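You operate a simulated robot arm through the tools that you are given. There is no shell and no other tool. Be economical: measure what you need, move in short steps, check, and stop when the job is done.

The job below is to be done with a simulated robot arm. You get a single attempt, and the scene is never put back.

Task
Set the float knob so the cistern fills to the blue line.
Fine: flush to check and let it refill; rest the cistern lid on the toilet lid, then put it back.

The check looks at the end state, three seconds after you hand in, the way a careful person would. Anything else that was tipped, shoved, dropped, spilled or broken makes it a failure. A push-on lid holds only when it is set on centred and level and pressed home; a screw cap is set on level and turned clockwise until tight.

Robot
A 7-joint arm with a two-finger parallel gripper, fixed in place. Base frame: the origin is at the foot of the arm, x ahead of it, y to its left, z up. Units: mm, degrees, N and s.
Its first joint turns from -166.0 to 166.0 degrees. Payload 1.57 kg.
Tool frame: the origin (TCP) lies between the finger pads and is the grasp point; the fingertips stand 30 mm ahead of it; z points along the fingers, y is the line along which they close. The gripper opens to 110 mm. The fingers are 24 mm wide and 12 mm thick; the gripper's body (48 by 112 mm) begins 78 mm behind the TCP.
Orientation is that of the tool frame in the base frame, as a unit quaternion [x, y, z, w]. With the fingers straight down and closing along the base's y, the tool's x points along the base's -x, its y along +y and its z along -z.

Tools
- The arm moves only by the tool move_arm. Its argument "targets" is text: rows parted by semicolons, each of 7 numbers parted by spaces: the shift along the tool's x, y, z in units of 25 mm (1.0 is 25 mm), then the turn, a rotation vector about the tool's x, y, z in units of 8 degrees (1.0 is 8 degrees), then the opening, from 0 (shut) to 1 (fully open). In form: tx ty tz rx ry rz fingers; .... A call has 1 to 12 rows; each row shifts and turns the commanded pose from where the row before left it, along the tool's axes as they then stand. A call with a number of a shift or a turn outside -1 to 1 is refused whole. A row lasts 0.2 s, in which the tool goes at most 50 mm and 8.6 degrees; a call with a longer step from one row to the next is refused whole, and so is a gripper value outside its range. Where a pose cannot be reached the arm comes as near as it can. A force on the tool above 90 N (or 10 N above the force at the start of the call, whichever is more), or a blocked arm, ends the call early, and 0.2 s more pass. The fingers move at their own pace (about 45 mm/s each) and stop on an object; they squeeze with about 32 N. The grip force told is the motor's: it shows also when the fingers shut on nothing. Time passes only in rows, and 0.2 s behind the last, so rows that do not move let the fingers close. The reply holds the time, the measured pose of the TCP, the force on the tool along the base axes, the opening and the grip force, in the units named above and with some noise.
- Cameras (640 x 400 px; columns grow to the right, rows downward): "scene" is fixed at [218.6, 486.2, 1620.6]; the picture's right is [-0.95, -0.30, 0.00], its down [-0.23, 0.72, -0.65] and it looks along [0.20, -0.62, -0.76] (base axes); focal length 331 px, centre (320, 200). "wrist" rides on the gripper at [-36, 0, -80] in the tool frame; the picture's right is [0.00, -1.00, 0.00], its down [0.97, 0.00, -0.24] and it looks along [0.24, 0.00, 0.97] (tool axes); focal length 218 px, centre (320, 200). There is no depth. A picture from a camera that has moved, and an enlarged one, comes with that camera's place and axes in the base frame and with its lens. The place of the scene camera against the robot may be out by one fixed shift of up to 18 mm in any direction.
- get_image(camera): a new picture of that camera. The clock stands still meanwhile.
- lift_body(by): slides the trunk up (or, below 0, down) by that many mm; the arm rides with it, the base frame stays. It gives what a move gives, with no picture.
- zoom(camera, box): a new picture of the part [left, top, right, bottom] of that camera's present view, enlarged. The clock stands still meanwhile.
- job_done(): hands the job in; it is judged then, once.

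Work in short steps. Places have to be worked out from the pictures, the camera data and where the tool is seen: move nearer, look again, correct. Check each grasp and each placing, and mend what went wrong. You have 120 turns and 68 pictures in all, those below and enlarged ones among them. Open the gripper and draw the arm clear of the work before you hand the job in, unless the task says otherwise; then end with one line.

The tools are called as name(argument=value, ...) on one line, values as JSON. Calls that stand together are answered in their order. move_arm: Moves the arm, as the interface text tells. Its arguments: {"type":"object","properties":{"targets":{"type":"string"}},"required":["targets"]} The other tools are called the same way: lift_body (by) slides the trunk up or down; get_image (camera) takes a picture; zoom (camera, box) takes an enlarged picture of a part of a camera's view; job_done () hands the job in.

At the start:

```text
t: 0.0
position: [407.0, -217.4, 1179.6]
ee_rot: [0.0, 1.0, 0.0, 0.0]
force: [0.1, -0.3, 0.6]
finger_gap: 110.1
gripper_force: 0.0
trunk travel left (down, up): [-500.0, 90.0]
```

scene: 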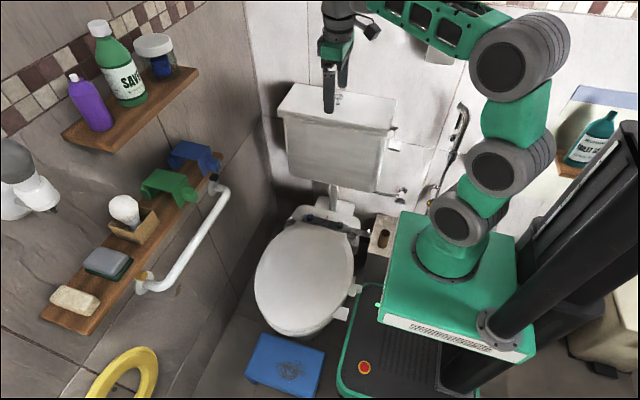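
wrist: 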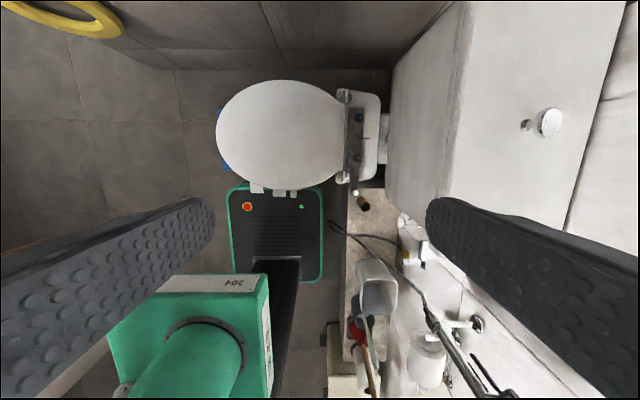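

I'll look closer at the cistern and its surroundings first.

zoom(camera="scene", box=[250, 60, 450, 200])

zoom(camera="wrist", box=[380, 0, 640, 400])

zoom(camera="scene", box=[230, 170, 430, 350])

```text
2.86 times, centred on (350, 130) of scene
camera zoom: at [218.6, 486.2, 1620.6], right [-0.95, -0.3, 0.0], down [-0.23, 0.72, -0.65], along [0.2, -0.62, -0.76], focal length 946 px, centre (234, 400)
```

zoom: 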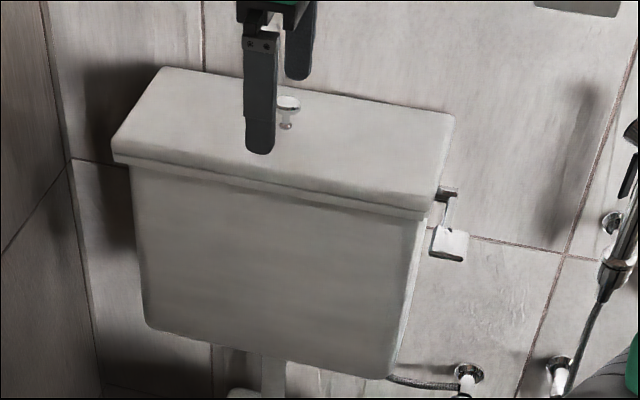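

```text
1.00 times, centred on (510, 200) of wrist
camera zoom: at [442.7, -218.0, 1260.0], right [0.0, -1.0, 0.0], down [-0.97, 0.0, 0.24], along [-0.24, 0.0, -0.97], focal length 218 px, centre (130, 200)
```

zoom: 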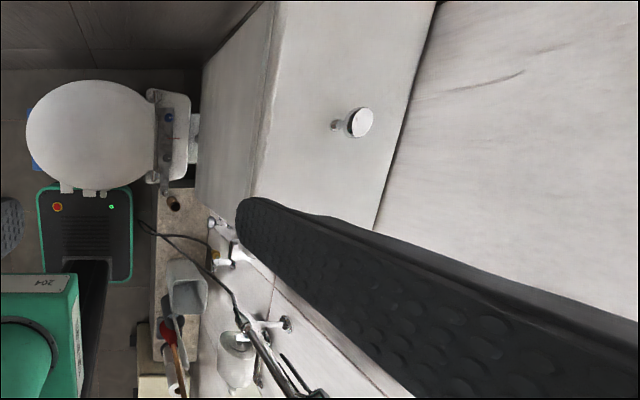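

```text
2.22 times, centred on (330, 260) of scene
camera zoom: at [218.6, 486.2, 1620.6], right [-0.95, -0.3, 0.0], down [-0.23, 0.72, -0.65], along [0.2, -0.62, -0.76], focal length 736 px, centre (298, 67)
```

zoom: 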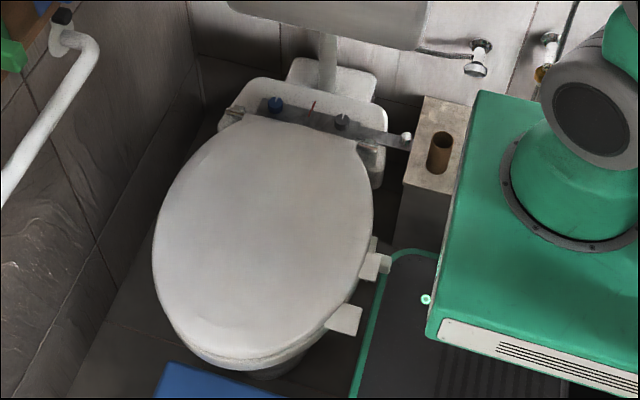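

Triangulating, the knob is near (467,-462,1010), the lid top is about 356×180 at z≈985 around (452,-440), and the toilet lid is at z≈430 around (470,-82). I'll move above the tank for a closer look.

move_arm(targets="-0.5 -0.8 -0.7 0 0 0 1; -0.5 -0.8 -0.7 0 0 0 1; -0.5 -0.8 -0.7 0 0 0 1; -0.5 -0.8 -0.7 0 0 0 1; -0.5 -0.8 -0.7 0 0 0 1; 0 -0.8 0 0 0 0 1; 0 -0.8 0 0 0 0 1")

get_image(camera="wrist")

zoom(camera="scene", box=[270, 70, 430, 170])

```text
t: 1.6
position: [466.5, -356.6, 1266.3]
ee_rot: [0.0, 1.0, 0.0, 0.001]
force: [0.3, -0.1, 0.0]
finger_gap: 109.9
gripper_force: 0.0
trunk travel left (down, up): [-500.0, 90.0]
```

```text
62 pictures are left
camera wrist: at [503.3, -356.6, 1346.2], right [0.0, -1.0, 0.0], down [-0.97, 0.0, 0.24], along [-0.24, 0.0, -0.97], focal length 218 px, centre (320, 200)
```

wrist: 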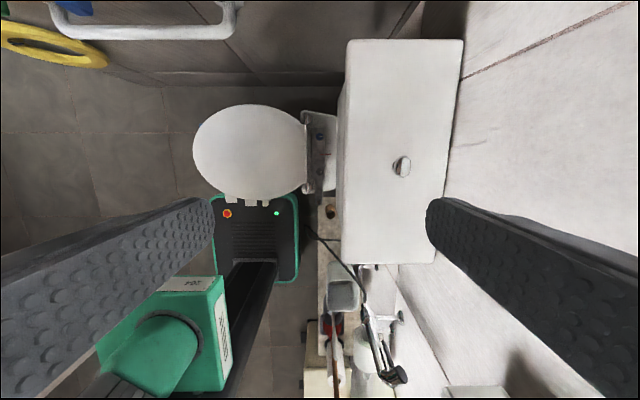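

```text
4.00 times, centred on (350, 120) of scene
camera zoom: at [218.6, 486.2, 1620.6], right [-0.95, -0.3, 0.0], down [-0.23, 0.72, -0.65], along [0.2, -0.62, -0.76], focal length 1324 px, centre (200, 520)
```

zoom: 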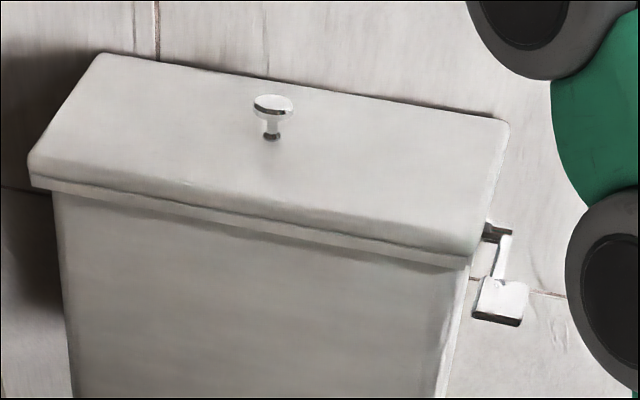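

The lid is more precisely x 279–664, y −398..−583, centred at (471,-490), with the knob at its centre. I'll check what the side lever is.

zoom(camera="wrist", box=[300, 220, 440, 320])

zoom(camera="wrist", box=[360, 140, 440, 190])

zoom(camera="scene", box=[375, 115, 425, 155])

```text
4.00 times, centred on (370, 270) of wrist
camera zoom: at [503.3, -356.6, 1346.2], right [0.0, -1.0, 0.0], down [-0.97, 0.0, 0.24], along [-0.24, 0.0, -0.97], focal length 873 px, centre (120, -80)
```

zoom: 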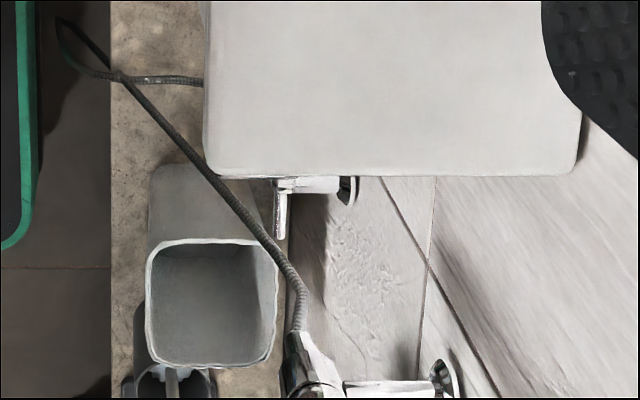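

```text
8.00 times, centred on (400, 165) of wrist
camera zoom: at [503.3, -356.6, 1346.2], right [0.0, -1.0, 0.0], down [-0.97, 0.0, 0.24], along [-0.24, 0.0, -0.97], focal length 1746 px, centre (-320, 480)
```

zoom: 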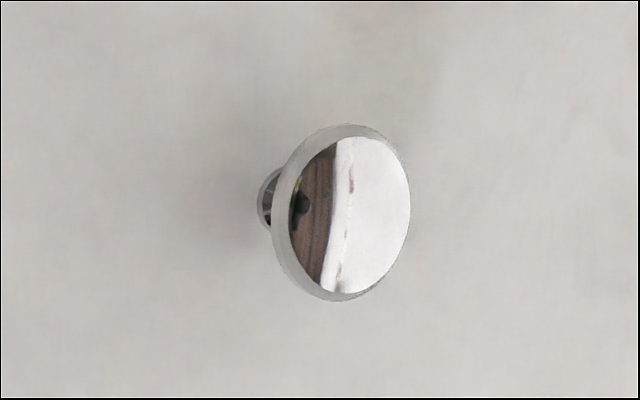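

```text
10.00 times, centred on (400, 135) of scene
camera zoom: at [218.6, 486.2, 1620.6], right [-0.95, -0.3, 0.0], down [-0.23, 0.72, -0.65], along [0.2, -0.62, -0.76], focal length 3310 px, centre (-480, 850)
```

zoom: 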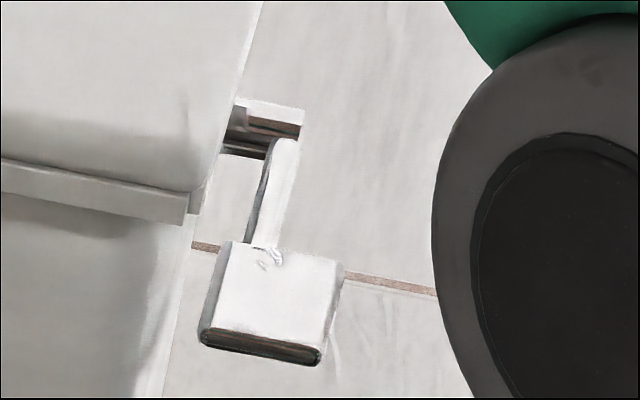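

The side fixture is ambiguous, so I'll move over there to see whether it's a flush lever.

move_arm(targets="0.98 0.3 0.4 0 0 0 1; 0.98 0.3 0.4 0 0 0 1; 0.98 0.3 0.4 0 0 0 1; 0.98 0.3 0.4 0 0 0 1; 0.98 0.3 0.4 0 0 0 1; 0.98 0.3 0.4 0 0 0 1; 0.98 0.3 0.4 0 0 0 1; 0.9 0 0.4 0 0 0 1")

get_image(camera="wrist")

```text
t: 3.4
position: [277.8, -306.0, 1188.0]
ee_rot: [0.0, 1.0, -0.001, 0.0]
force: [0.2, 0.5, -0.3]
finger_gap: 110.1
gripper_force: 0.0
trunk travel left (down, up): [-500.0, 90.0]
```

```text
57 pictures are left
camera wrist: at [312.8, -304.9, 1267.5], right [0.0, -1.0, 0.0], down [-0.97, 0.0, 0.24], along [-0.24, 0.0, -0.97], focal length 218 px, centre (320, 200)
```

wrist: 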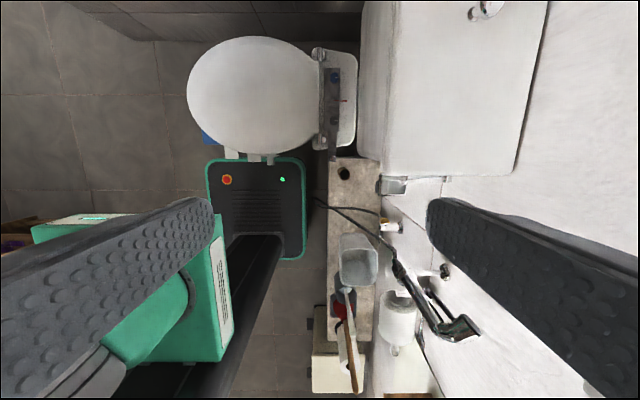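

zoom(camera="wrist", box=[360, 150, 460, 215])

```text
6.15 times, centred on (410, 182) of wrist
camera zoom: at [312.8, -304.9, 1267.5], right [0.0, -1.0, 0.0], down [-0.97, 0.0, 0.24], along [-0.24, 0.0, -0.97], focal length 1343 px, centre (-234, 308)
```

zoom: 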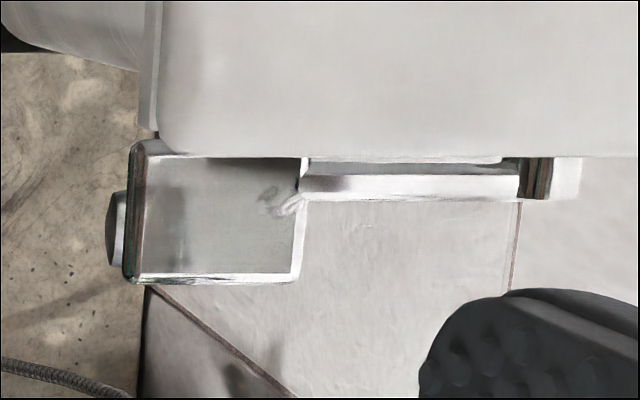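

It is a flush lever on the tank's side (paddle near (245,-435,880)), so the lid knob is the lid's handle. I'll move above the knob to align.

move_arm(targets="-0.945 -0.92 0.3 0 0 0 1; -0.945 -0.92 0.3 0 0 0 1; -0.945 -0.92 0.6 0 0 0 1; -0.945 -0.92 0.6 0 0 0 1; -0.945 -0.92 0.7 0 0 0 0.7; -0.945 -0.92 0.7 0 0 0 0.7; -0.945 -0.92 0.8 0 0 0 0.7; -0.945 -0.92 0.8 0 0 0 0.7")

get_image(camera="wrist")

zoom(camera="scene", box=[270, 30, 430, 130])

```text
t: 5.2
position: [465.9, -488.7, 1069.5]
ee_rot: [0.001, 1.0, 0.0, 0.0]
force: [0.5, -0.8, 0.3]
finger_gap: 77.1
gripper_force: 0.1
trunk travel left (down, up): [-500.0, 90.0]
```

```text
55 pictures are left
camera wrist: at [502.2, -488.2, 1148.6], right [0.0, -1.0, 0.0], down [-0.97, 0.0, 0.24], along [-0.24, 0.0, -0.97], focal length 218 px, centre (320, 200)
```

wrist: 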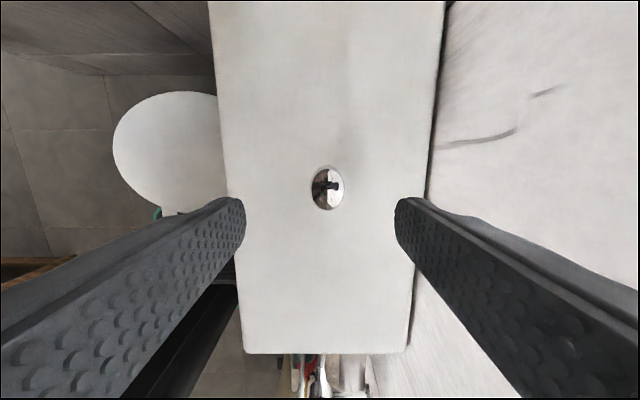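

```text
4.00 times, centred on (350, 80) of scene
camera zoom: at [218.6, 486.2, 1620.6], right [-0.95, -0.3, 0.0], down [-0.23, 0.72, -0.65], along [0.2, -0.62, -0.76], focal length 1324 px, centre (200, 680)
```

zoom: 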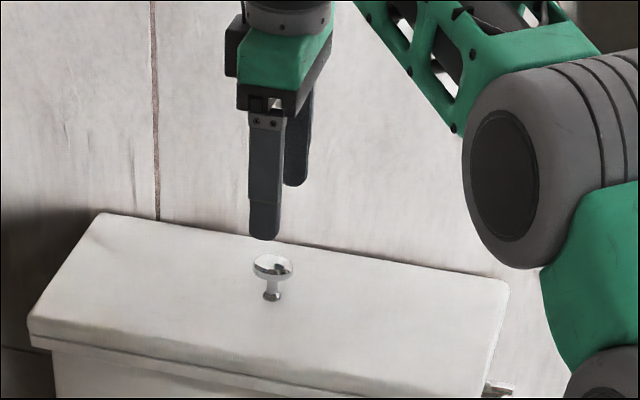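

The knob is at about (470,-494) with a head roughly 26 mm wide at z≈980 and the lid top at z≈940. I'll align and go down around it.

move_arm(targets="-0.16 -0.22 0.5 0 0 0 0.6; 0 0 0.8 0 0 0 0.6; 0 0 0.8 0 0 0 0.6; 0 0 0.8 0 0 0 0.6; 0 0 0.5 0 0 0 0.6; 0 0 0 0 0 0 0.6")

zoom(camera="scene", box=[290, 60, 370, 110])

get_image(camera="wrist")

```text
t: 6.6
position: [468.1, -496.4, 981.8]
ee_rot: [0.0, 1.0, 0.0, 0.0]
force: [0.3, 0.3, 0.4]
finger_gap: 66.1
gripper_force: 0.0
trunk travel left (down, up): [-500.0, 90.0]
```

```text
8.00 times, centred on (330, 85) of scene
camera zoom: at [218.6, 486.2, 1620.6], right [-0.95, -0.3, 0.0], down [-0.23, 0.72, -0.65], along [0.2, -0.62, -0.76], focal length 2648 px, centre (240, 1120)
```

zoom: 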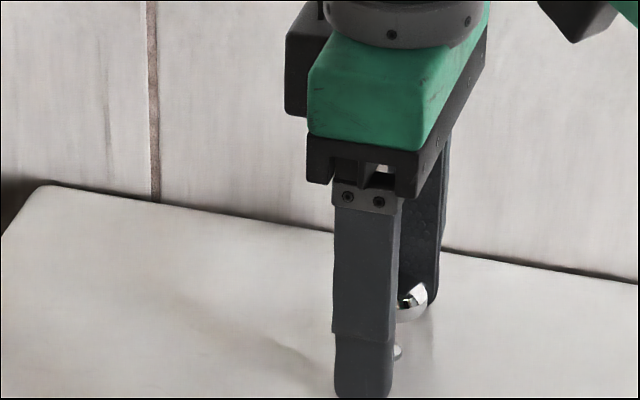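

```text
52 pictures are left
camera wrist: at [504.8, -494.3, 1062.1], right [0.0, -1.0, 0.0], down [-0.97, 0.0, 0.24], along [-0.24, 0.0, -0.97], focal length 218 px, centre (320, 200)
```

wrist: 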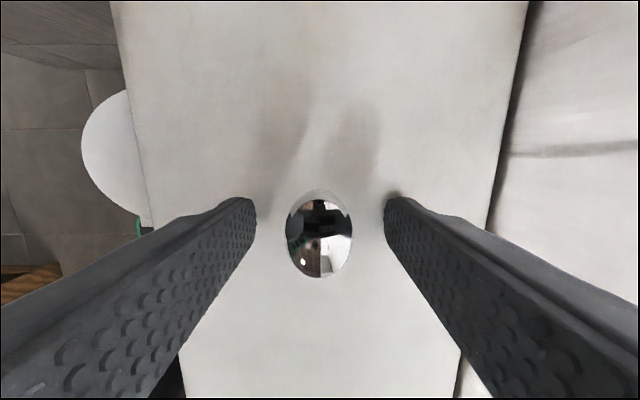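

The knob is centred between the pads. Closing, then a small lift to see what it weighs.

move_arm(targets="0 0 0 0 0 0 0.1; 0 0 0 0 0 0 0; 0 0 0 0 0 0 0; 0 0 0 0 0 0 0; 0 0 0 0 0 0 0")

move_arm(targets="0 0 -0.2 0 0 0 0; 0 0 -0.2 0 0 0 0; 0 0 -0.2 0 0 0 0; 0 0 -0.2 0 0 0 0; 0 0 0 0 0 0 0")

zoom(camera="scene", box=[260, 50, 420, 150])

```text
t: 7.8
position: [468.3, -495.3, 983.4]
ee_rot: [0.0, 1.0, 0.001, 0.0]
force: [-0.6, 3.0, 0.1]
finger_gap: 29.2
gripper_force: 32.0
trunk travel left (down, up): [-500.0, 90.0]
```

```text
t: 9.0
position: [467.2, -496.2, 1001.1]
ee_rot: [0.0, 1.0, 0.002, 0.0]
force: [-0.4, 1.3, -11.5]
finger_gap: 29.3
gripper_force: 31.9
trunk travel left (down, up): [-500.0, 90.0]
```

```text
4.00 times, centred on (340, 100) of scene
camera zoom: at [218.6, 486.2, 1620.6], right [-0.95, -0.3, 0.0], down [-0.23, 0.72, -0.65], along [0.2, -0.62, -0.76], focal length 1324 px, centre (240, 600)
```

zoom: 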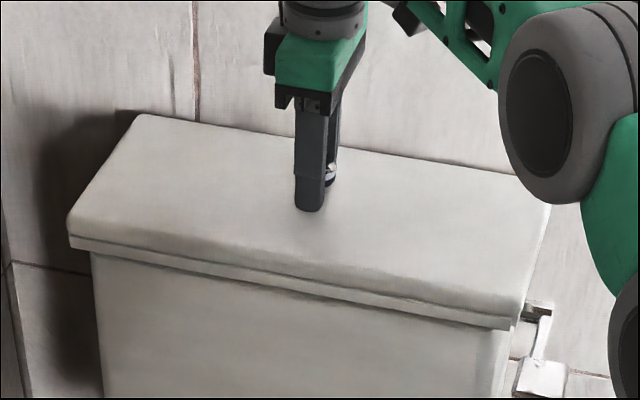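

The lid's weight is on the tool (11.5 N, about 1.2 kg), so it's lifting. I'll go up further and then check.

move_arm(targets="0 0 -0.4 0 0 0 0; 0 0 -0.5 0 0 0 0; 0 0 -0.5 0 0 0 0; 0 0 -0.5 0 0 0 0; 0 0 -0.5 0 0 0 0; 0 0 -0.5 0 0 0 0; 0 0 -0.3 0 0 0 0; 0 0 0 0 0 0 0")

get_image(camera="scene")

```text
t: 10.8
position: [468.6, -495.6, 1080.9]
ee_rot: [0.0, 1.0, 0.001, 0.0]
force: [0.3, -0.2, -10.4]
finger_gap: 29.5
gripper_force: 31.6
trunk travel left (down, up): [-500.0, 90.0]
```

```text
50 pictures are left
```

scene: 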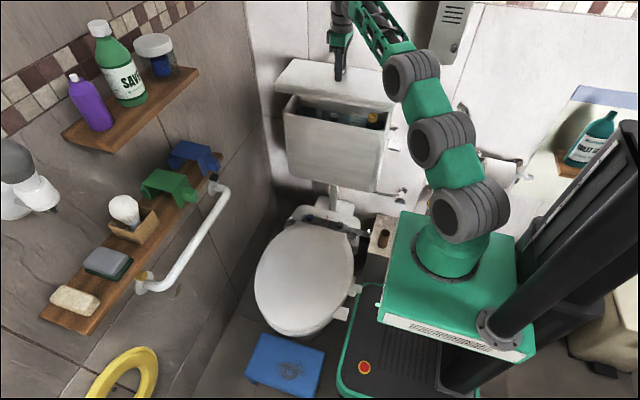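

The lid is hanging level and clear. The way to the toilet lid (x 286–670) is clear of the grab bar (x≈800) and platform (x<190), so I'm carrying it forward to y≈-60.

move_arm(targets="0 0.2 0 0 0 0 0; 0 0.4 0 0 0 0 0; 0 0.6 0 0 0 0 0; 0 0.7 0 0 0 0 0; 0 0.8 0 0 0 0 0; 0 0.8 0 0 0 0 0; 0 0.8 0 0 0 0 0; 0 0.8 0 0 0 0 0; 0 0.8 0 0 0 0 0; 0 0.8 0 0 0 0 0; 0 0.8 0 0 0 0 0; 0 0.8 0 0 0 0 0")

move_arm(targets="-0.1 0.8 0 0 0 0 0; -0.1 0.8 0 0 0 0 0; -0.1 0.8 0 0 0 0 0; -0.1 0.8 0 0 0 0 0; 0 0.8 0 0 0 0 0; 0 0.8 0 0 0 0 0; 0 0.8 0 0 0 0 0; 0 0.8 0 0 0 0 0; 0 0.7 0 0 0 0 0; 0 0.5 0 0 0 0 0; 0 0.3 0 0 0 0 0; 0 0 0 0 0 0 0")

get_image(camera="scene")

get_image(camera="wrist")

```text
t: 13.4
position: [470.1, -288.2, 1082.1]
ee_rot: [0.0, 1.0, 0.0, 0.0]
force: [0.0, -0.4, -11.5]
finger_gap: 29.2
gripper_force: 32.2
trunk travel left (down, up): [-500.0, 90.0]
```

```text
t: 16.0
position: [479.3, -91.0, 1082.5]
ee_rot: [0.0, 1.0, 0.001, 0.0]
force: [-0.2, -0.5, -9.7]
finger_gap: 29.4
gripper_force: 31.9
trunk travel left (down, up): [-500.0, 90.0]
```

```text
49 pictures are left
```

scene: 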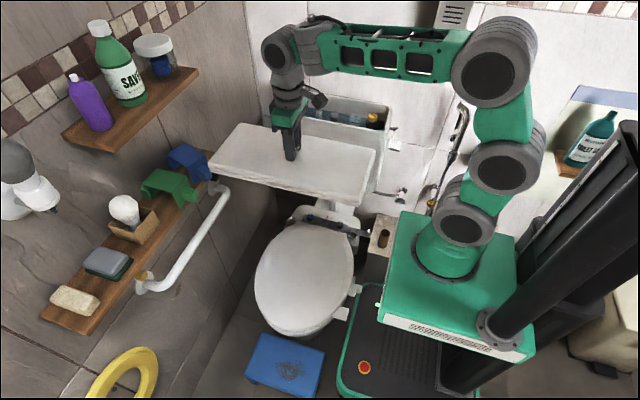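

```text
48 pictures are left
camera wrist: at [515.2, -90.1, 1161.9], right [0.0, -1.0, 0.0], down [-0.97, 0.0, 0.24], along [-0.24, 0.0, -0.97], focal length 218 px, centre (320, 200)
```

wrist: 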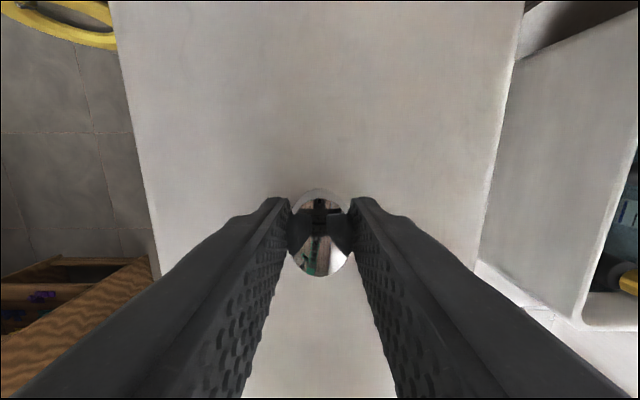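

The lid is held level. Nudge another 30 mm forward and lower the trunk in stages.

move_arm(targets="0 0.3 0 0 0 0 0; 0 0.5 0 0 0 0 0; 0 0.4 0 0 0 0 0; 0 0 0 0 0 0 0")

lift_body(by=-250)

get_image(camera="scene")

```text
t: 17.0
position: [478.4, -59.5, 1081.9]
ee_rot: [0.0, 1.0, 0.0, 0.0]
force: [-0.1, -0.2, -10.8]
finger_gap: 29.4
gripper_force: 32.1
trunk travel left (down, up): [-500.0, 90.0]
```

```text
t: 19.6
position: [478.6, -60.9, 832.0]
ee_rot: [-0.001, 1.0, 0.001, 0.0]
force: [0.2, -0.3, -10.9]
finger_gap: 29.5
gripper_force: 32.0
trunk travel left (down, up): [-250.0, 340.0]
```

```text
47 pictures are left
```

scene: 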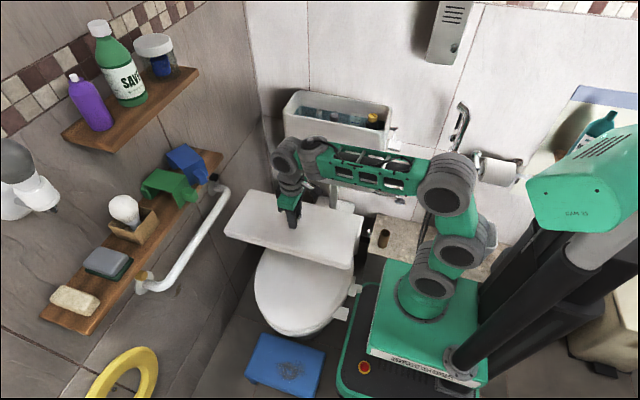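

All clear. Lower another 200.

lift_body(by=-200)

get_image(camera="scene")

```text
t: 21.8
position: [478.4, -59.3, 631.5]
ee_rot: [0.0, 1.0, 0.0, -0.001]
force: [-0.5, -0.3, -10.8]
finger_gap: 29.4
gripper_force: 32.4
trunk travel left (down, up): [-50.0, 540.0]
```

```text
46 pictures are left
```

scene: 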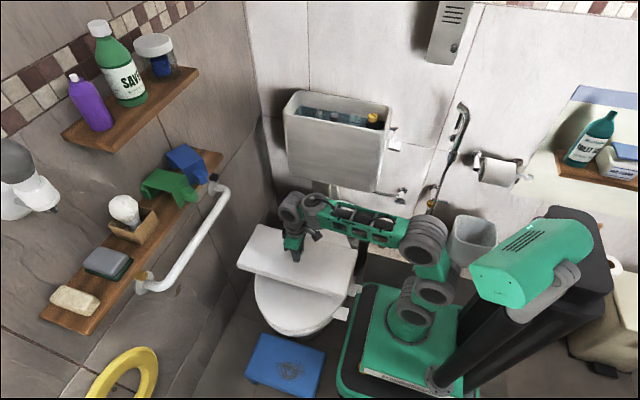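

Lower the last 50 by trunk, then the arm in small steps until contact.

lift_body(by=-50)

move_arm(targets="0 0 0.3 0 0 0 0; 0 0 0.4 0 0 0 0; 0 0 0.4 0 0 0 0; 0 0 0.4 0 0 0 0; 0 0 0.3 0 0 0 0; 0 0 0.2 0 0 0 0; 0 0 0 0 0 0 0")

zoom(camera="scene", box=[220, 190, 380, 340])

```text
t: 22.7
position: [478.4, -60.5, 580.7]
ee_rot: [0.0, 1.0, -0.001, 0.0]
force: [-0.3, 0.5, -11.5]
finger_gap: 28.9
gripper_force: 31.9
trunk travel left (down, up): [0.0, 590.0]
```

```text
t: 24.3
position: [478.9, -61.2, 533.0]
ee_rot: [0.0, 1.0, 0.0, 0.001]
force: [0.4, 0.0, -3.6]
finger_gap: 29.4
gripper_force: 32.2
trunk travel left (down, up): [0.0, 590.0]
```

```text
2.67 times, centred on (300, 265) of scene
camera zoom: at [218.6, 486.2, 1620.6], right [-0.95, -0.3, 0.0], down [-0.23, 0.72, -0.65], along [0.2, -0.62, -0.76], focal length 883 px, centre (373, 27)
```

zoom: 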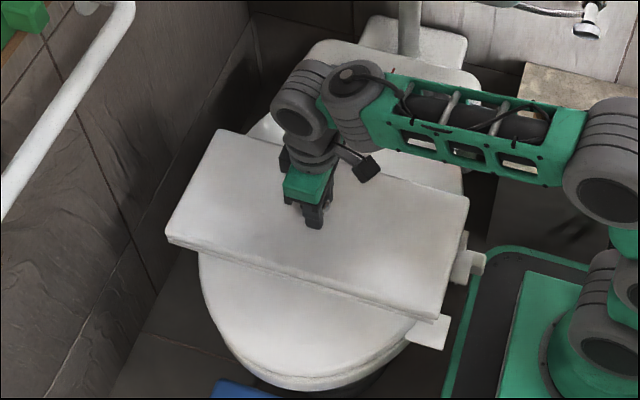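

Contact at TCP z≈533, with most of the weight transferred. A couple more millimetres to settle.

move_arm(targets="0 0 0.06 0 0 0 0; 0 0 0.06 0 0 0 0; 0 0 0 0 0 0 0; 0 0 0 0 0 0 0")

```text
t: 25.3
position: [478.8, -61.3, 531.6]
ee_rot: [-0.001, 1.0, 0.0, 0.002]
force: [1.2, 3.2, 25.4]
finger_gap: 29.4
gripper_force: 32.0
trunk travel left (down, up): [0.0, 590.0]
```

It's firmly resting, now pressing at 25 N. Ease off, open the fingers, and rise.

move_arm(targets="0 0 -0.06 0 0 0 0; 0 0 0 0 0 0 0.1; 0 0 0 0 0 0 0.55; 0 0 0 0 0 0 0.55; 0 0 0 0 0 0 0.55; 0 0 0 0 0 0 0.55")

move_arm(targets="0 0 -0.4 0 0 0 0.55; 0 0 -0.8 0 0 0 0.55; 0 0 -1 0 0 0 0.55; 0 0 -1 0 0 0 0.55; 0 0 -1 0 0 0 0.55")

get_image(camera="wrist")

zoom(camera="scene", box=[220, 190, 380, 340])

```text
t: 26.7
position: [477.5, -60.0, 531.9]
ee_rot: [-0.001, 1.0, 0.0, 0.0]
force: [-2.1, 11.0, 22.0]
finger_gap: 52.6
gripper_force: 0.1
trunk travel left (down, up): [0.0, 590.0]
```

```text
t: 27.9
position: [477.6, -59.1, 633.3]
ee_rot: [-0.001, 1.0, 0.0, 0.0]
force: [0.4, 0.2, -0.1]
finger_gap: 60.6
gripper_force: 0.1
trunk travel left (down, up): [0.0, 590.0]
```

```text
44 pictures are left
camera wrist: at [514.3, -58.5, 713.9], right [0.0, -1.0, 0.0], down [-0.97, 0.0, 0.24], along [-0.24, 0.0, -0.97], focal length 218 px, centre (320, 200)
```

wrist: 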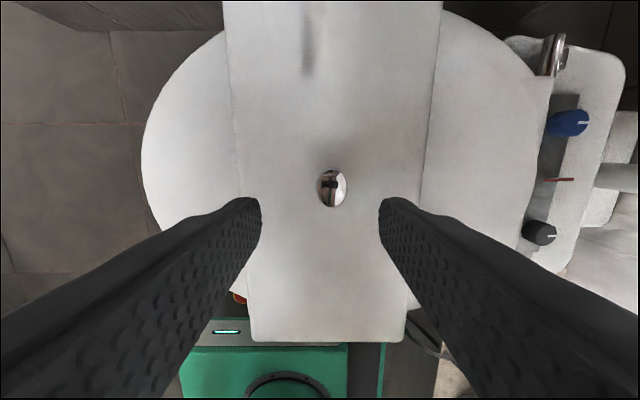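

```text
2.67 times, centred on (300, 265) of scene
camera zoom: at [218.6, 486.2, 1620.6], right [-0.95, -0.3, 0.0], down [-0.23, 0.72, -0.65], along [0.2, -0.62, -0.76], focal length 883 px, centre (373, 27)
```

zoom: 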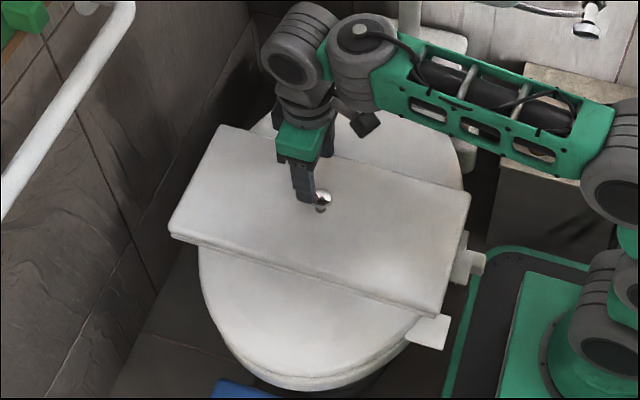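

The lid rests stably. Raise the trunk to full height and look into the tank.

lift_body(by=540)

move_arm(targets="0 -1 0 0 0 0 0.55; 0 -1 0 0 0 0 0.55; 0 -1 0 0 0 0 0.55; 0 -1 0 0 0 0 0.55; 0 -1 0 0 0 0 0.55; 0 -1 0 0 0 0 0.55; 0 -1 0 0 0 0 0.55; 0 -1 0 0 0 0 0.55; 0 -1 0 0 0 0 0.55; 0 -1 0 0 0 0 0.55; 0 -1 0 0 0 0 0.55; 0 -1 0 0 0 0 0.55")

move_arm(targets="0 -1 0 0 0 0 0.55; 0 -1 0 0 0 0 0.55; 0 -1 0 0 0 0 0.55; 0 -1 0 0 0 0 0.55; 0 -1 0 0 0 0 0.55")

get_image(camera="wrist")

zoom(camera="scene", box=[270, 70, 430, 170])

```text
refused: 540 is not a number from -400 to 400
```

```text
t: 30.6
position: [477.5, -354.0, 635.3]
ee_rot: [-0.001, 1.0, 0.006, -0.008]
force: [-21.3, 71.9, -0.2]
finger_gap: 60.4
gripper_force: 0.0
trunk travel left (down, up): [0.0, 590.0]
stopped in row 12: the force on the tool passed its limit (the readings are from after the stop); the commanded pose is now the measured one
```

```text
t: 30.9
position: [476.6, -351.9, 635.6]
ee_rot: [-0.002, 1.0, 0.008, -0.013]
force: [-16.5, 86.3, -0.4]
finger_gap: 60.8
gripper_force: 0.1
trunk travel left (down, up): [0.0, 590.0]
stopped in row 1: the force on the tool passed its limit (the readings are from after the stop); the commanded pose is now the measured one
```

```text
42 pictures are left
camera wrist: at [514.8, -352.7, 713.7], right [0.0, -1.0, -0.02], down [-0.96, -0.01, 0.26], along [-0.26, 0.01, -0.96], focal length 218 px, centre (320, 200)
```

wrist: 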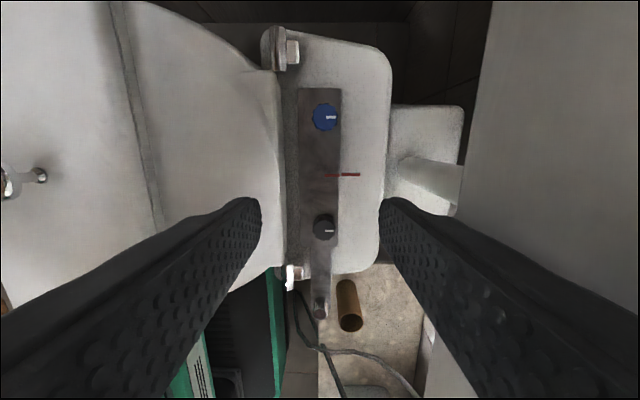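

```text
4.00 times, centred on (350, 120) of scene
camera zoom: at [218.6, 486.2, 1620.6], right [-0.95, -0.3, 0.0], down [-0.23, 0.72, -0.65], along [0.2, -0.62, -0.76], focal length 1324 px, centre (200, 520)
```

zoom: 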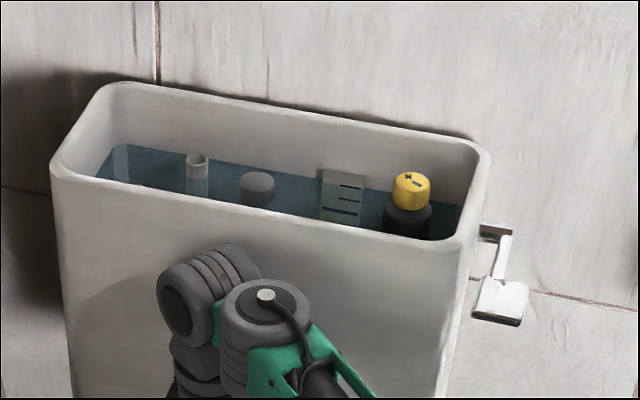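

The lift was refused (its limit is 400), and my batched move then pushed the arm into the tank's front. The tank looks undamaged. I'm backing off straight away and won't batch dependent moves again.

move_arm(targets="0 0.6 0 0 0 0 0.55; 0 1 0 0 0 0 0.55; 0 1 0 0 0 0 0.55; 0 1 0 0 0 0 0.55; 0 1 0 0 0 0 0.55; 0 1 0 0 0 0 0.55; 0 1 0 0 0 0 0.55; 0 1 0 0 0 0 0.55; 0 1 0 0 0 0 0.55; 0 1 0 0 0 0 0.55")

```text
t: 33.1
position: [478.2, -118.0, 635.3]
ee_rot: [0.002, 1.0, 0.009, -0.01]
force: [-0.5, 0.3, 0.0]
finger_gap: 60.8
gripper_force: 0.1
trunk travel left (down, up): [0.0, 590.0]
```

Clear again. Raise the trunk by 400.

lift_body(by=400)

```text
t: 36.9
position: [478.3, -118.4, 1035.8]
ee_rot: [0.002, 1.0, 0.009, -0.01]
force: [0.2, 0.3, 0.2]
finger_gap: 60.4
gripper_force: 0.0
trunk travel left (down, up): [-400.0, 190.0]
```

lift_body(by=100)

get_image(camera="scene")

zoom(camera="scene", box=[270, 85, 410, 165])

```text
t: 38.2
position: [478.1, -119.3, 1135.0]
ee_rot: [0.002, 1.0, 0.008, -0.011]
force: [0.5, -0.2, 0.6]
finger_gap: 60.7
gripper_force: 0.1
trunk travel left (down, up): [-500.0, 90.0]
```

```text
40 pictures are left
```

scene: 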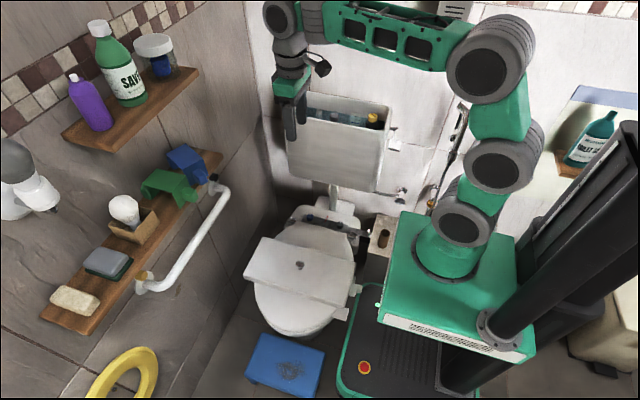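

```text
4.57 times, centred on (340, 125) of scene
camera zoom: at [218.6, 486.2, 1620.6], right [-0.95, -0.3, 0.0], down [-0.23, 0.72, -0.65], along [0.2, -0.62, -0.76], focal length 1513 px, centre (229, 543)
```

zoom: 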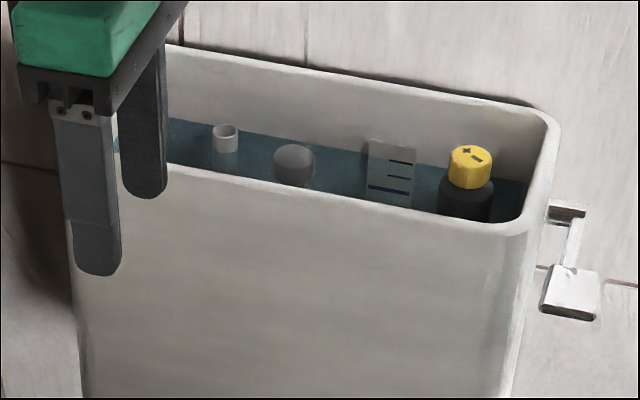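

The toilet lid holds the cistern lid fine. I'll straighten the tool and go above the tank's right half to view the yellow knob and the gauge.

move_arm(targets="0.3 -1 0 0.13 -0.14 -0.03 0.55; 0.3 -1 0 0 0 0 0.55; 0.3 -1 0 0 0 0 0.55; 0.3 -1 0 0 0 0 0.55; 0.3 -1 0 0 0 0 0.55; 0.3 -1 0 0 0 0 0.55; 0.3 -1 0 0 0 0 0.55; 0.3 -1 0 0 0 0 0.55; 0.3 -1 0 0 0 0 0.55; 0.3 -1 0 0 0 0 0.55; 0.3 -1 0 0 0 0 0.55; 0.3 -1 0 0 0 0 0.55")

get_image(camera="wrist")

```text
t: 40.8
position: [388.4, -419.1, 1136.4]
ee_rot: [0.0, 1.0, 0.0, 0.0]
force: [0.6, -0.5, 0.0]
finger_gap: 60.5
gripper_force: 0.0
trunk travel left (down, up): [-500.0, 90.0]
```

```text
38 pictures are left
camera wrist: at [424.4, -418.8, 1215.7], right [0.0, -1.0, 0.0], down [-0.97, 0.0, 0.24], along [-0.24, 0.0, -0.97], focal length 218 px, centre (320, 200)
```

wrist: 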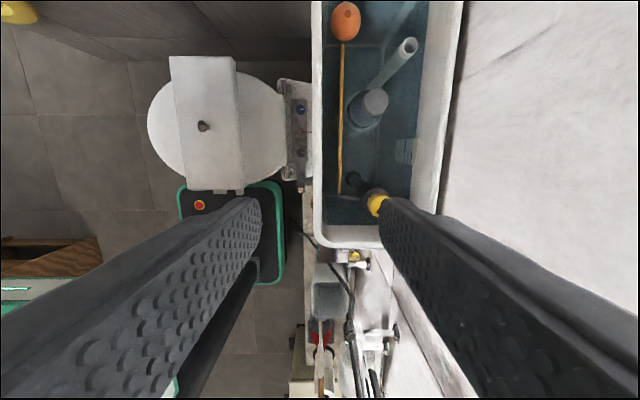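

zoom(camera="wrist", box=[310, 120, 470, 260])

zoom(camera="scene", box=[340, 100, 400, 140])

```text
2.86 times, centred on (390, 190) of wrist
camera zoom: at [424.4, -418.8, 1215.7], right [0.0, -1.0, 0.0], down [-0.97, 0.0, 0.24], along [-0.24, 0.0, -0.97], focal length 624 px, centre (120, 229)
```

zoom: 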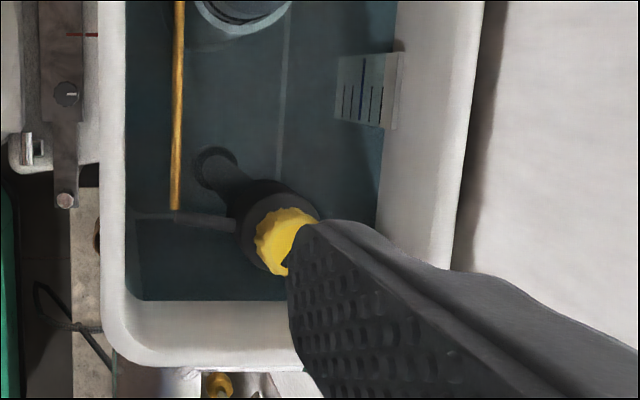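

```text
10.00 times, centred on (370, 120) of scene
camera zoom: at [218.6, 486.2, 1620.6], right [-0.95, -0.3, 0.0], down [-0.23, 0.72, -0.65], along [0.2, -0.62, -0.76], focal length 3310 px, centre (-180, 1000)
```

zoom: 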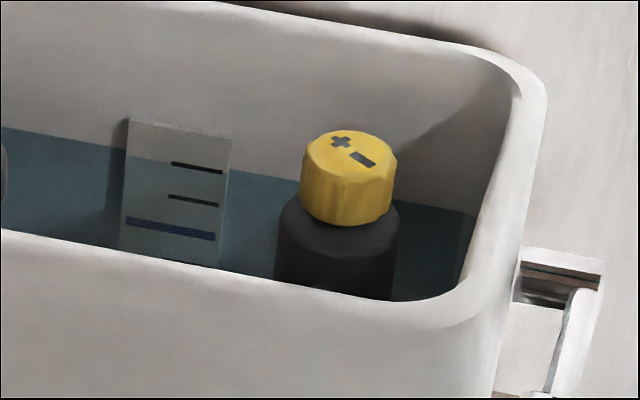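

The yellow ± knob sits at about (344,-499), top z≈921. The gauge on the back wall has the blue line in the middle, and the water is about 2¼ divisions above it, so it needs lowering. I'll move over the knob.

move_arm(targets="0.3 -0.6 0.7 0 0 0 0.5; 0.3 -0.6 0.8 0 0 0 0.5; 0.3 -0.6 0.8 0 0 0 0.5; 0.3 -0.6 0.8 0 0 0 0.5; 0.3 -0.6 0.8 0 0 0 0.5; 0.26 -0.2 0.6 0 0 0 0.5; 0 0 0 0 0 0 0.5")

get_image(camera="wrist")

```text
t: 42.4
position: [344.6, -499.0, 1024.0]
ee_rot: [0.0, 1.0, 0.0, -0.001]
force: [-0.2, 0.5, 0.2]
finger_gap: 55.0
gripper_force: 0.1
trunk travel left (down, up): [-500.0, 90.0]
```

```text
35 pictures are left
camera wrist: at [380.3, -499.1, 1104.3], right [0.0, -1.0, 0.0], down [-0.97, 0.0, 0.24], along [-0.24, 0.0, -0.97], focal length 218 px, centre (320, 200)
```

wrist: 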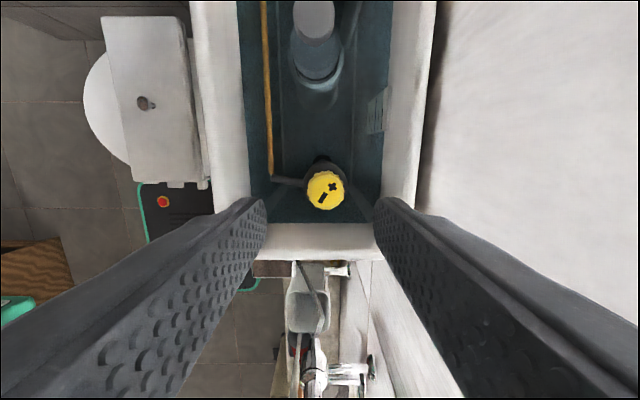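

The knob is centred at (344,-503), 33 mm wide. The ± symbols don't show a direction, so I'll pre-rotate +30° and descend so the tips sit at z≈903, above the dark collar.

move_arm(targets="0.03 -0.17 0 0 0 0 0.44; 0 0 0 0 0 0.94 0.44; 0 0 0 0 0 0.94 0.44; 0 0 0.6 0 0 0.94 0.44; 0 0 0.8 0 0 0.93 0.44; 0 0 0.8 0 0 0 0.44; 0 0 0.8 0 0 0 0.44; 0 0 0.5 0 0 0 0.44; 0 0 0 0 0 0 0.44")

get_image(camera="wrist")

zoom(camera="scene", box=[335, 85, 405, 135])

```text
t: 44.4
position: [341.8, -503.8, 935.6]
ee_rot: [0.259, 0.966, -0.001, -0.001]
force: [-0.3, 0.8, 0.5]
finger_gap: 48.4
gripper_force: 0.0
trunk travel left (down, up): [-500.0, 90.0]
```

```text
34 pictures are left
camera wrist: at [373.2, -520.8, 1015.5], right [-0.5, -0.87, 0.0], down [-0.84, 0.49, 0.24], along [-0.21, 0.12, -0.97], focal length 218 px, centre (320, 200)
```

wrist: 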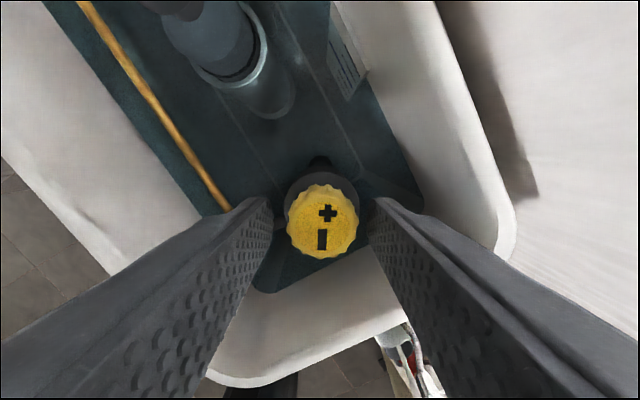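

```text
8.00 times, centred on (370, 110) of scene
camera zoom: at [218.6, 486.2, 1620.6], right [-0.95, -0.3, 0.0], down [-0.23, 0.72, -0.65], along [0.2, -0.62, -0.76], focal length 2648 px, centre (-80, 920)
```

zoom: 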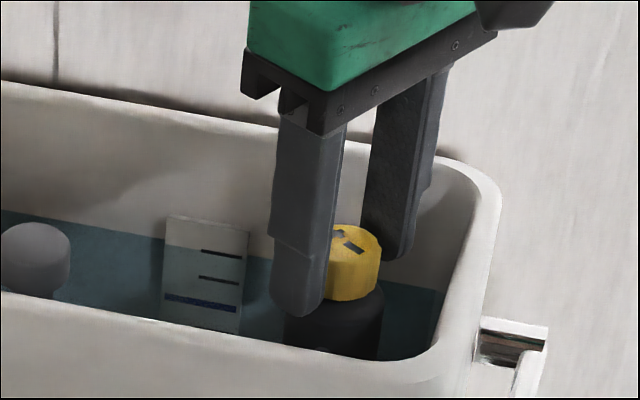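

Well centred. Grip and turn the knob 60° counter-clockwise (seen from above).

move_arm(targets="0 0 0 0 0 0 0; 0 0 0 0 0 0 0; 0 0 0 0 0 0 0; 0 0 0 0 0 -0.9 0; 0 0 0 0 0 -0.95 0; 0 0 0 0 0 -0.95 0; 0 0 0 0 0 -0.95 0; 0 0 0 0 0 -0.95 0; 0 0 0 0 0 -0.95 0; 0 0 0 0 0 -0.95 0; 0 0 0 0 0 -0.9 0; 0 0 0 0 0 0 0")

get_image(camera="wrist")

```text
t: 47.0
position: [342.1, -504.4, 936.3]
ee_rot: [-0.258, 0.966, 0.0, 0.0]
force: [-10.1, -16.5, 4.7]
finger_gap: 31.3
gripper_force: 40.0
trunk travel left (down, up): [-500.0, 90.0]
```

```text
32 pictures are left
camera wrist: at [372.6, -486.7, 1015.6], right [0.5, -0.87, 0.0], down [-0.84, -0.48, 0.24], along [-0.21, -0.12, -0.97], focal length 218 px, centre (320, 200)
```

wrist: 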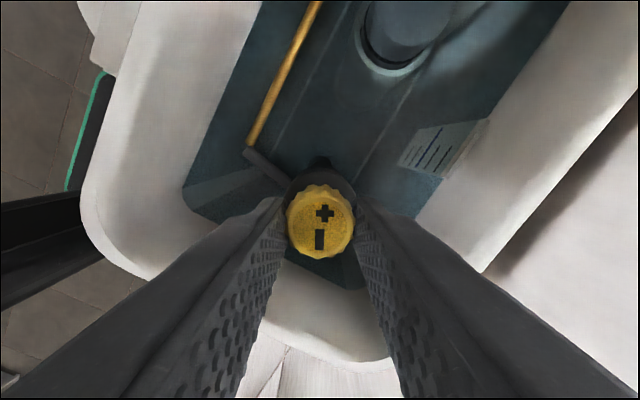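

The knob turned the full 60° with the gripper. I'll release, rise, and check whether the water is rising.

move_arm(targets="0 0 0 0 0 0 0.2; 0 0 0 0 0 0 0.44; 0 0 0 0 0 0 0.44; 0 0 -0.8 0 0 0 0.44; 0 0 -1 0 0 0 0.44; 0 0 -1 0 0 0.9 0.44; 0 0 -1 0 0 0.95 0.44; 0 0 -0.5 0 0 0.95 0.44; 0 0 0 0 0 0.95 0.44")

zoom(camera="scene", box=[340, 100, 400, 140])

```text
t: 49.0
position: [342.8, -504.7, 1042.1]
ee_rot: [0.002, 1.0, 0.0, -0.001]
force: [-0.9, 0.0, 0.3]
finger_gap: 48.3
gripper_force: 0.0
trunk travel left (down, up): [-500.0, 90.0]
```

```text
10.00 times, centred on (370, 120) of scene
camera zoom: at [218.6, 486.2, 1620.6], right [-0.95, -0.3, 0.0], down [-0.23, 0.72, -0.65], along [0.2, -0.62, -0.76], focal length 3310 px, centre (-180, 1000)
```

zoom: 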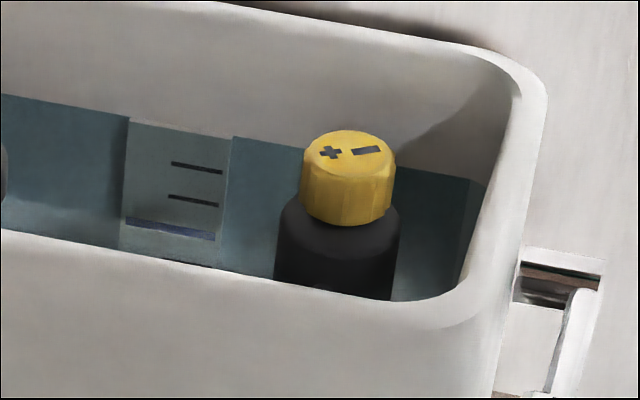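

The water rose about one division, so CCW raises it at roughly 35 px (about one division) per 60°, and it's clockwise I need: about 180° from here. First clockwise stroke from −30° to +30°.

move_arm(targets="0.03 -0.01 0 0 0 -0.95 0.44; 0 0 0.6 0 0 -0.95 0.44; 0 0 0.9 0 0 -0.95 0.44; 0 0 1 0 0 -0.95 0.44; 0 0 1 0 0 0 0.44; 0 0 0.76 0 0 0 0.44; 0 0 0 0 0 0 0.44")

move_arm(targets="0 0 0 0 0 0 0; 0 0 0 0 0 0 0; 0 0 0 0 0 0 0; 0 0 0 0 0 0.9 0; 0 0 0 0 0 0.95 0; 0 0 0 0 0 0.95 0; 0 0 0 0 0 0.95 0; 0 0 0 0 0 0.95 0; 0 0 0 0 0 0.95 0; 0 0 0 0 0 0.95 0; 0 0 0 0 0 0.9 0; 0 0 0 0 0 0 0")

move_arm(targets="0 0 0 0 0 0 0.2; 0 0 0 0 0 0 0.44; 0 0 0 0 0 0 0.44; 0 0 -0.5 0 0 0 0.44; 0 0 -0.7 0 0 0 0.44; 0 0 0 0 0 -0.94 0.44; 0 0 0 0 0 -0.94 0.44; 0 0 0 0 0 -0.94 0.44; 0 0 0 0 0 -0.94 0.44")

zoom(camera="scene", box=[340, 100, 400, 140])

```text
t: 50.6
position: [340.3, -501.7, 936.7]
ee_rot: [-0.262, 0.965, -0.001, 0.0]
force: [-0.4, -0.6, -0.8]
finger_gap: 48.4
gripper_force: 0.1
trunk travel left (down, up): [-500.0, 90.0]
```

```text
t: 53.2
position: [342.9, -505.2, 937.2]
ee_rot: [0.256, 0.967, 0.0, 0.0]
force: [8.7, -13.1, 3.3]
finger_gap: 31.6
gripper_force: 40.2
trunk travel left (down, up): [-500.0, 90.0]
```

```text
t: 55.2
position: [342.4, -504.6, 966.9]
ee_rot: [-0.006, 1.0, 0.0, -0.001]
force: [0.2, 0.8, 0.2]
finger_gap: 48.5
gripper_force: 0.1
trunk travel left (down, up): [-500.0, 90.0]
```

```text
10.00 times, centred on (370, 120) of scene
camera zoom: at [218.6, 486.2, 1620.6], right [-0.95, -0.3, 0.0], down [-0.23, 0.72, -0.65], along [0.2, -0.62, -0.76], focal length 3310 px, centre (-180, 1000)
```

zoom: 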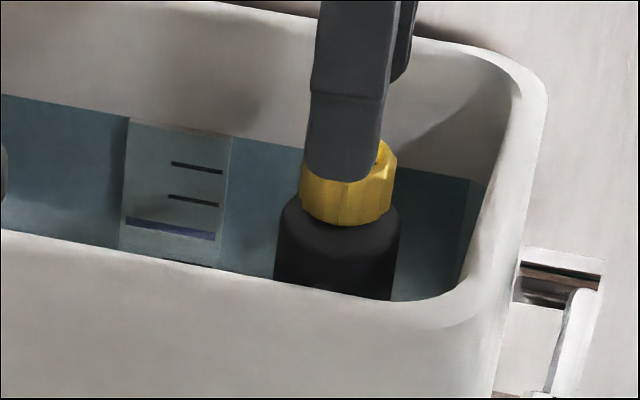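

The level has been steady since the turn, so about 35 px per 60° holds; blue is about 67 px below the original level. Two more clockwise strokes.

move_arm(targets="0 0 0 0 0 -0.94 0.44; 0 0 0 0 0 -0.94 0.44; 0 0 0.2 0 0 -0.94 0.44; 0 0 0.5 0 0 -0.84 0.44; 0 0 0.5 0 0 0 0.44; 0 0 0 0 0 0 0; 0 0 0 0 0 0 0; 0 0 0 0 0 0 0")

move_arm(targets="0 0 0 0 0 0.9 0; 0 0 0 0 0 0.95 0; 0 0 0 0 0 0.95 0; 0 0 0 0 0 0.95 0; 0 0 0 0 0 0.95 0; 0 0 0 0 0 0.95 0; 0 0 0 0 0 0.95 0; 0 0 0 0 0 0.9 0; 0 0 0 0 0 0 0; 0 0 0 0 0 0 0.2; 0 0 0 0 0 0 0.44; 0 0 0 0 0 0 0.44")

move_arm(targets="0 0 -0.5 0 0 0 0.44; 0 0 -0.7 0 0 0 0.44; 0 0 0 0 0 -0.94 0.44; 0 0 0 0 0 -0.94 0.44; 0 0 0 0 0 -0.94 0.44; 0 0 0 0 0 -0.94 0.44; 0 0 0 0 0 -0.94 0.44; 0 0 0 0 0 -0.94 0.44; 0 0 0.2 0 0 -0.94 0.44; 0 0 0.5 0 0 -0.92 0.44; 0 0 0.5 0 0 0 0.44")

get_image(camera="wrist")

```text
t: 57.0
position: [343.3, -504.3, 936.6]
ee_rot: [-0.258, 0.966, 0.0, 0.0]
force: [0.3, 0.1, -0.8]
finger_gap: 31.5
gripper_force: 31.0
trunk travel left (down, up): [-500.0, 90.0]
```

```text
t: 59.6
position: [341.5, -503.7, 936.5]
ee_rot: [0.261, 0.965, 0.0, -0.001]
force: [0.6, 0.3, -0.4]
finger_gap: 48.6
gripper_force: 0.1
trunk travel left (down, up): [-500.0, 90.0]
```

```text
t: 62.0
position: [342.4, -506.1, 936.6]
ee_rot: [-0.258, 0.966, -0.001, 0.0]
force: [-0.7, 0.4, 0.2]
finger_gap: 48.4
gripper_force: 0.0
trunk travel left (down, up): [-500.0, 90.0]
```

```text
29 pictures are left
camera wrist: at [374.0, -487.0, 1016.4], right [0.5, -0.87, 0.0], down [-0.84, -0.48, 0.24], along [-0.21, -0.12, -0.97], focal length 218 px, centre (320, 200)
```

wrist: 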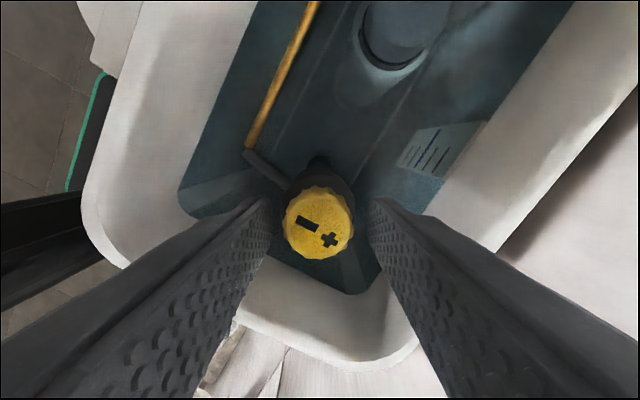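

The marks confirm 120° clockwise so far. Third stroke, then release and rise.

move_arm(targets="0 0 0 0 0 0 0; 0 0 0 0 0 0 0; 0 0 0 0 0 0 0; 0 0 0 0 0 0.9 0; 0 0 0 0 0 0.95 0; 0 0 0 0 0 0.95 0; 0 0 0 0 0 0.95 0; 0 0 0 0 0 0.95 0; 0 0 0 0 0 0.95 0; 0 0 0 0 0 0.95 0; 0 0 0 0 0 0.9 0; 0 0 0 0 0 0 0")

move_arm(targets="0 0 0 0 0 0 0.2; 0 0 0 0 0 0 0.44; 0 0 0 0 0 0 0.44; 0 0 -0.8 0 0 0 0.44; 0 0 -1 0 0 0 0.44; 0 0 -1 0 0 -0.94 0.44; 0 0 -1 0 0 -0.94 0; 0 0 -0.5 0 0 -0.94 0; 0 0 0 0 0 -0.94 0")

```text
t: 64.6
position: [341.6, -505.3, 936.7]
ee_rot: [0.261, 0.965, 0.0, -0.001]
force: [-0.7, -3.9, 0.3]
finger_gap: 31.5
gripper_force: 40.4
trunk travel left (down, up): [-500.0, 90.0]
```

```text
t: 66.6
position: [343.6, -503.6, 1044.8]
ee_rot: [0.001, 1.0, 0.0, -0.001]
force: [-0.2, -0.9, 0.4]
finger_gap: 0.1
gripper_force: 11.8
trunk travel left (down, up): [-500.0, 90.0]
```

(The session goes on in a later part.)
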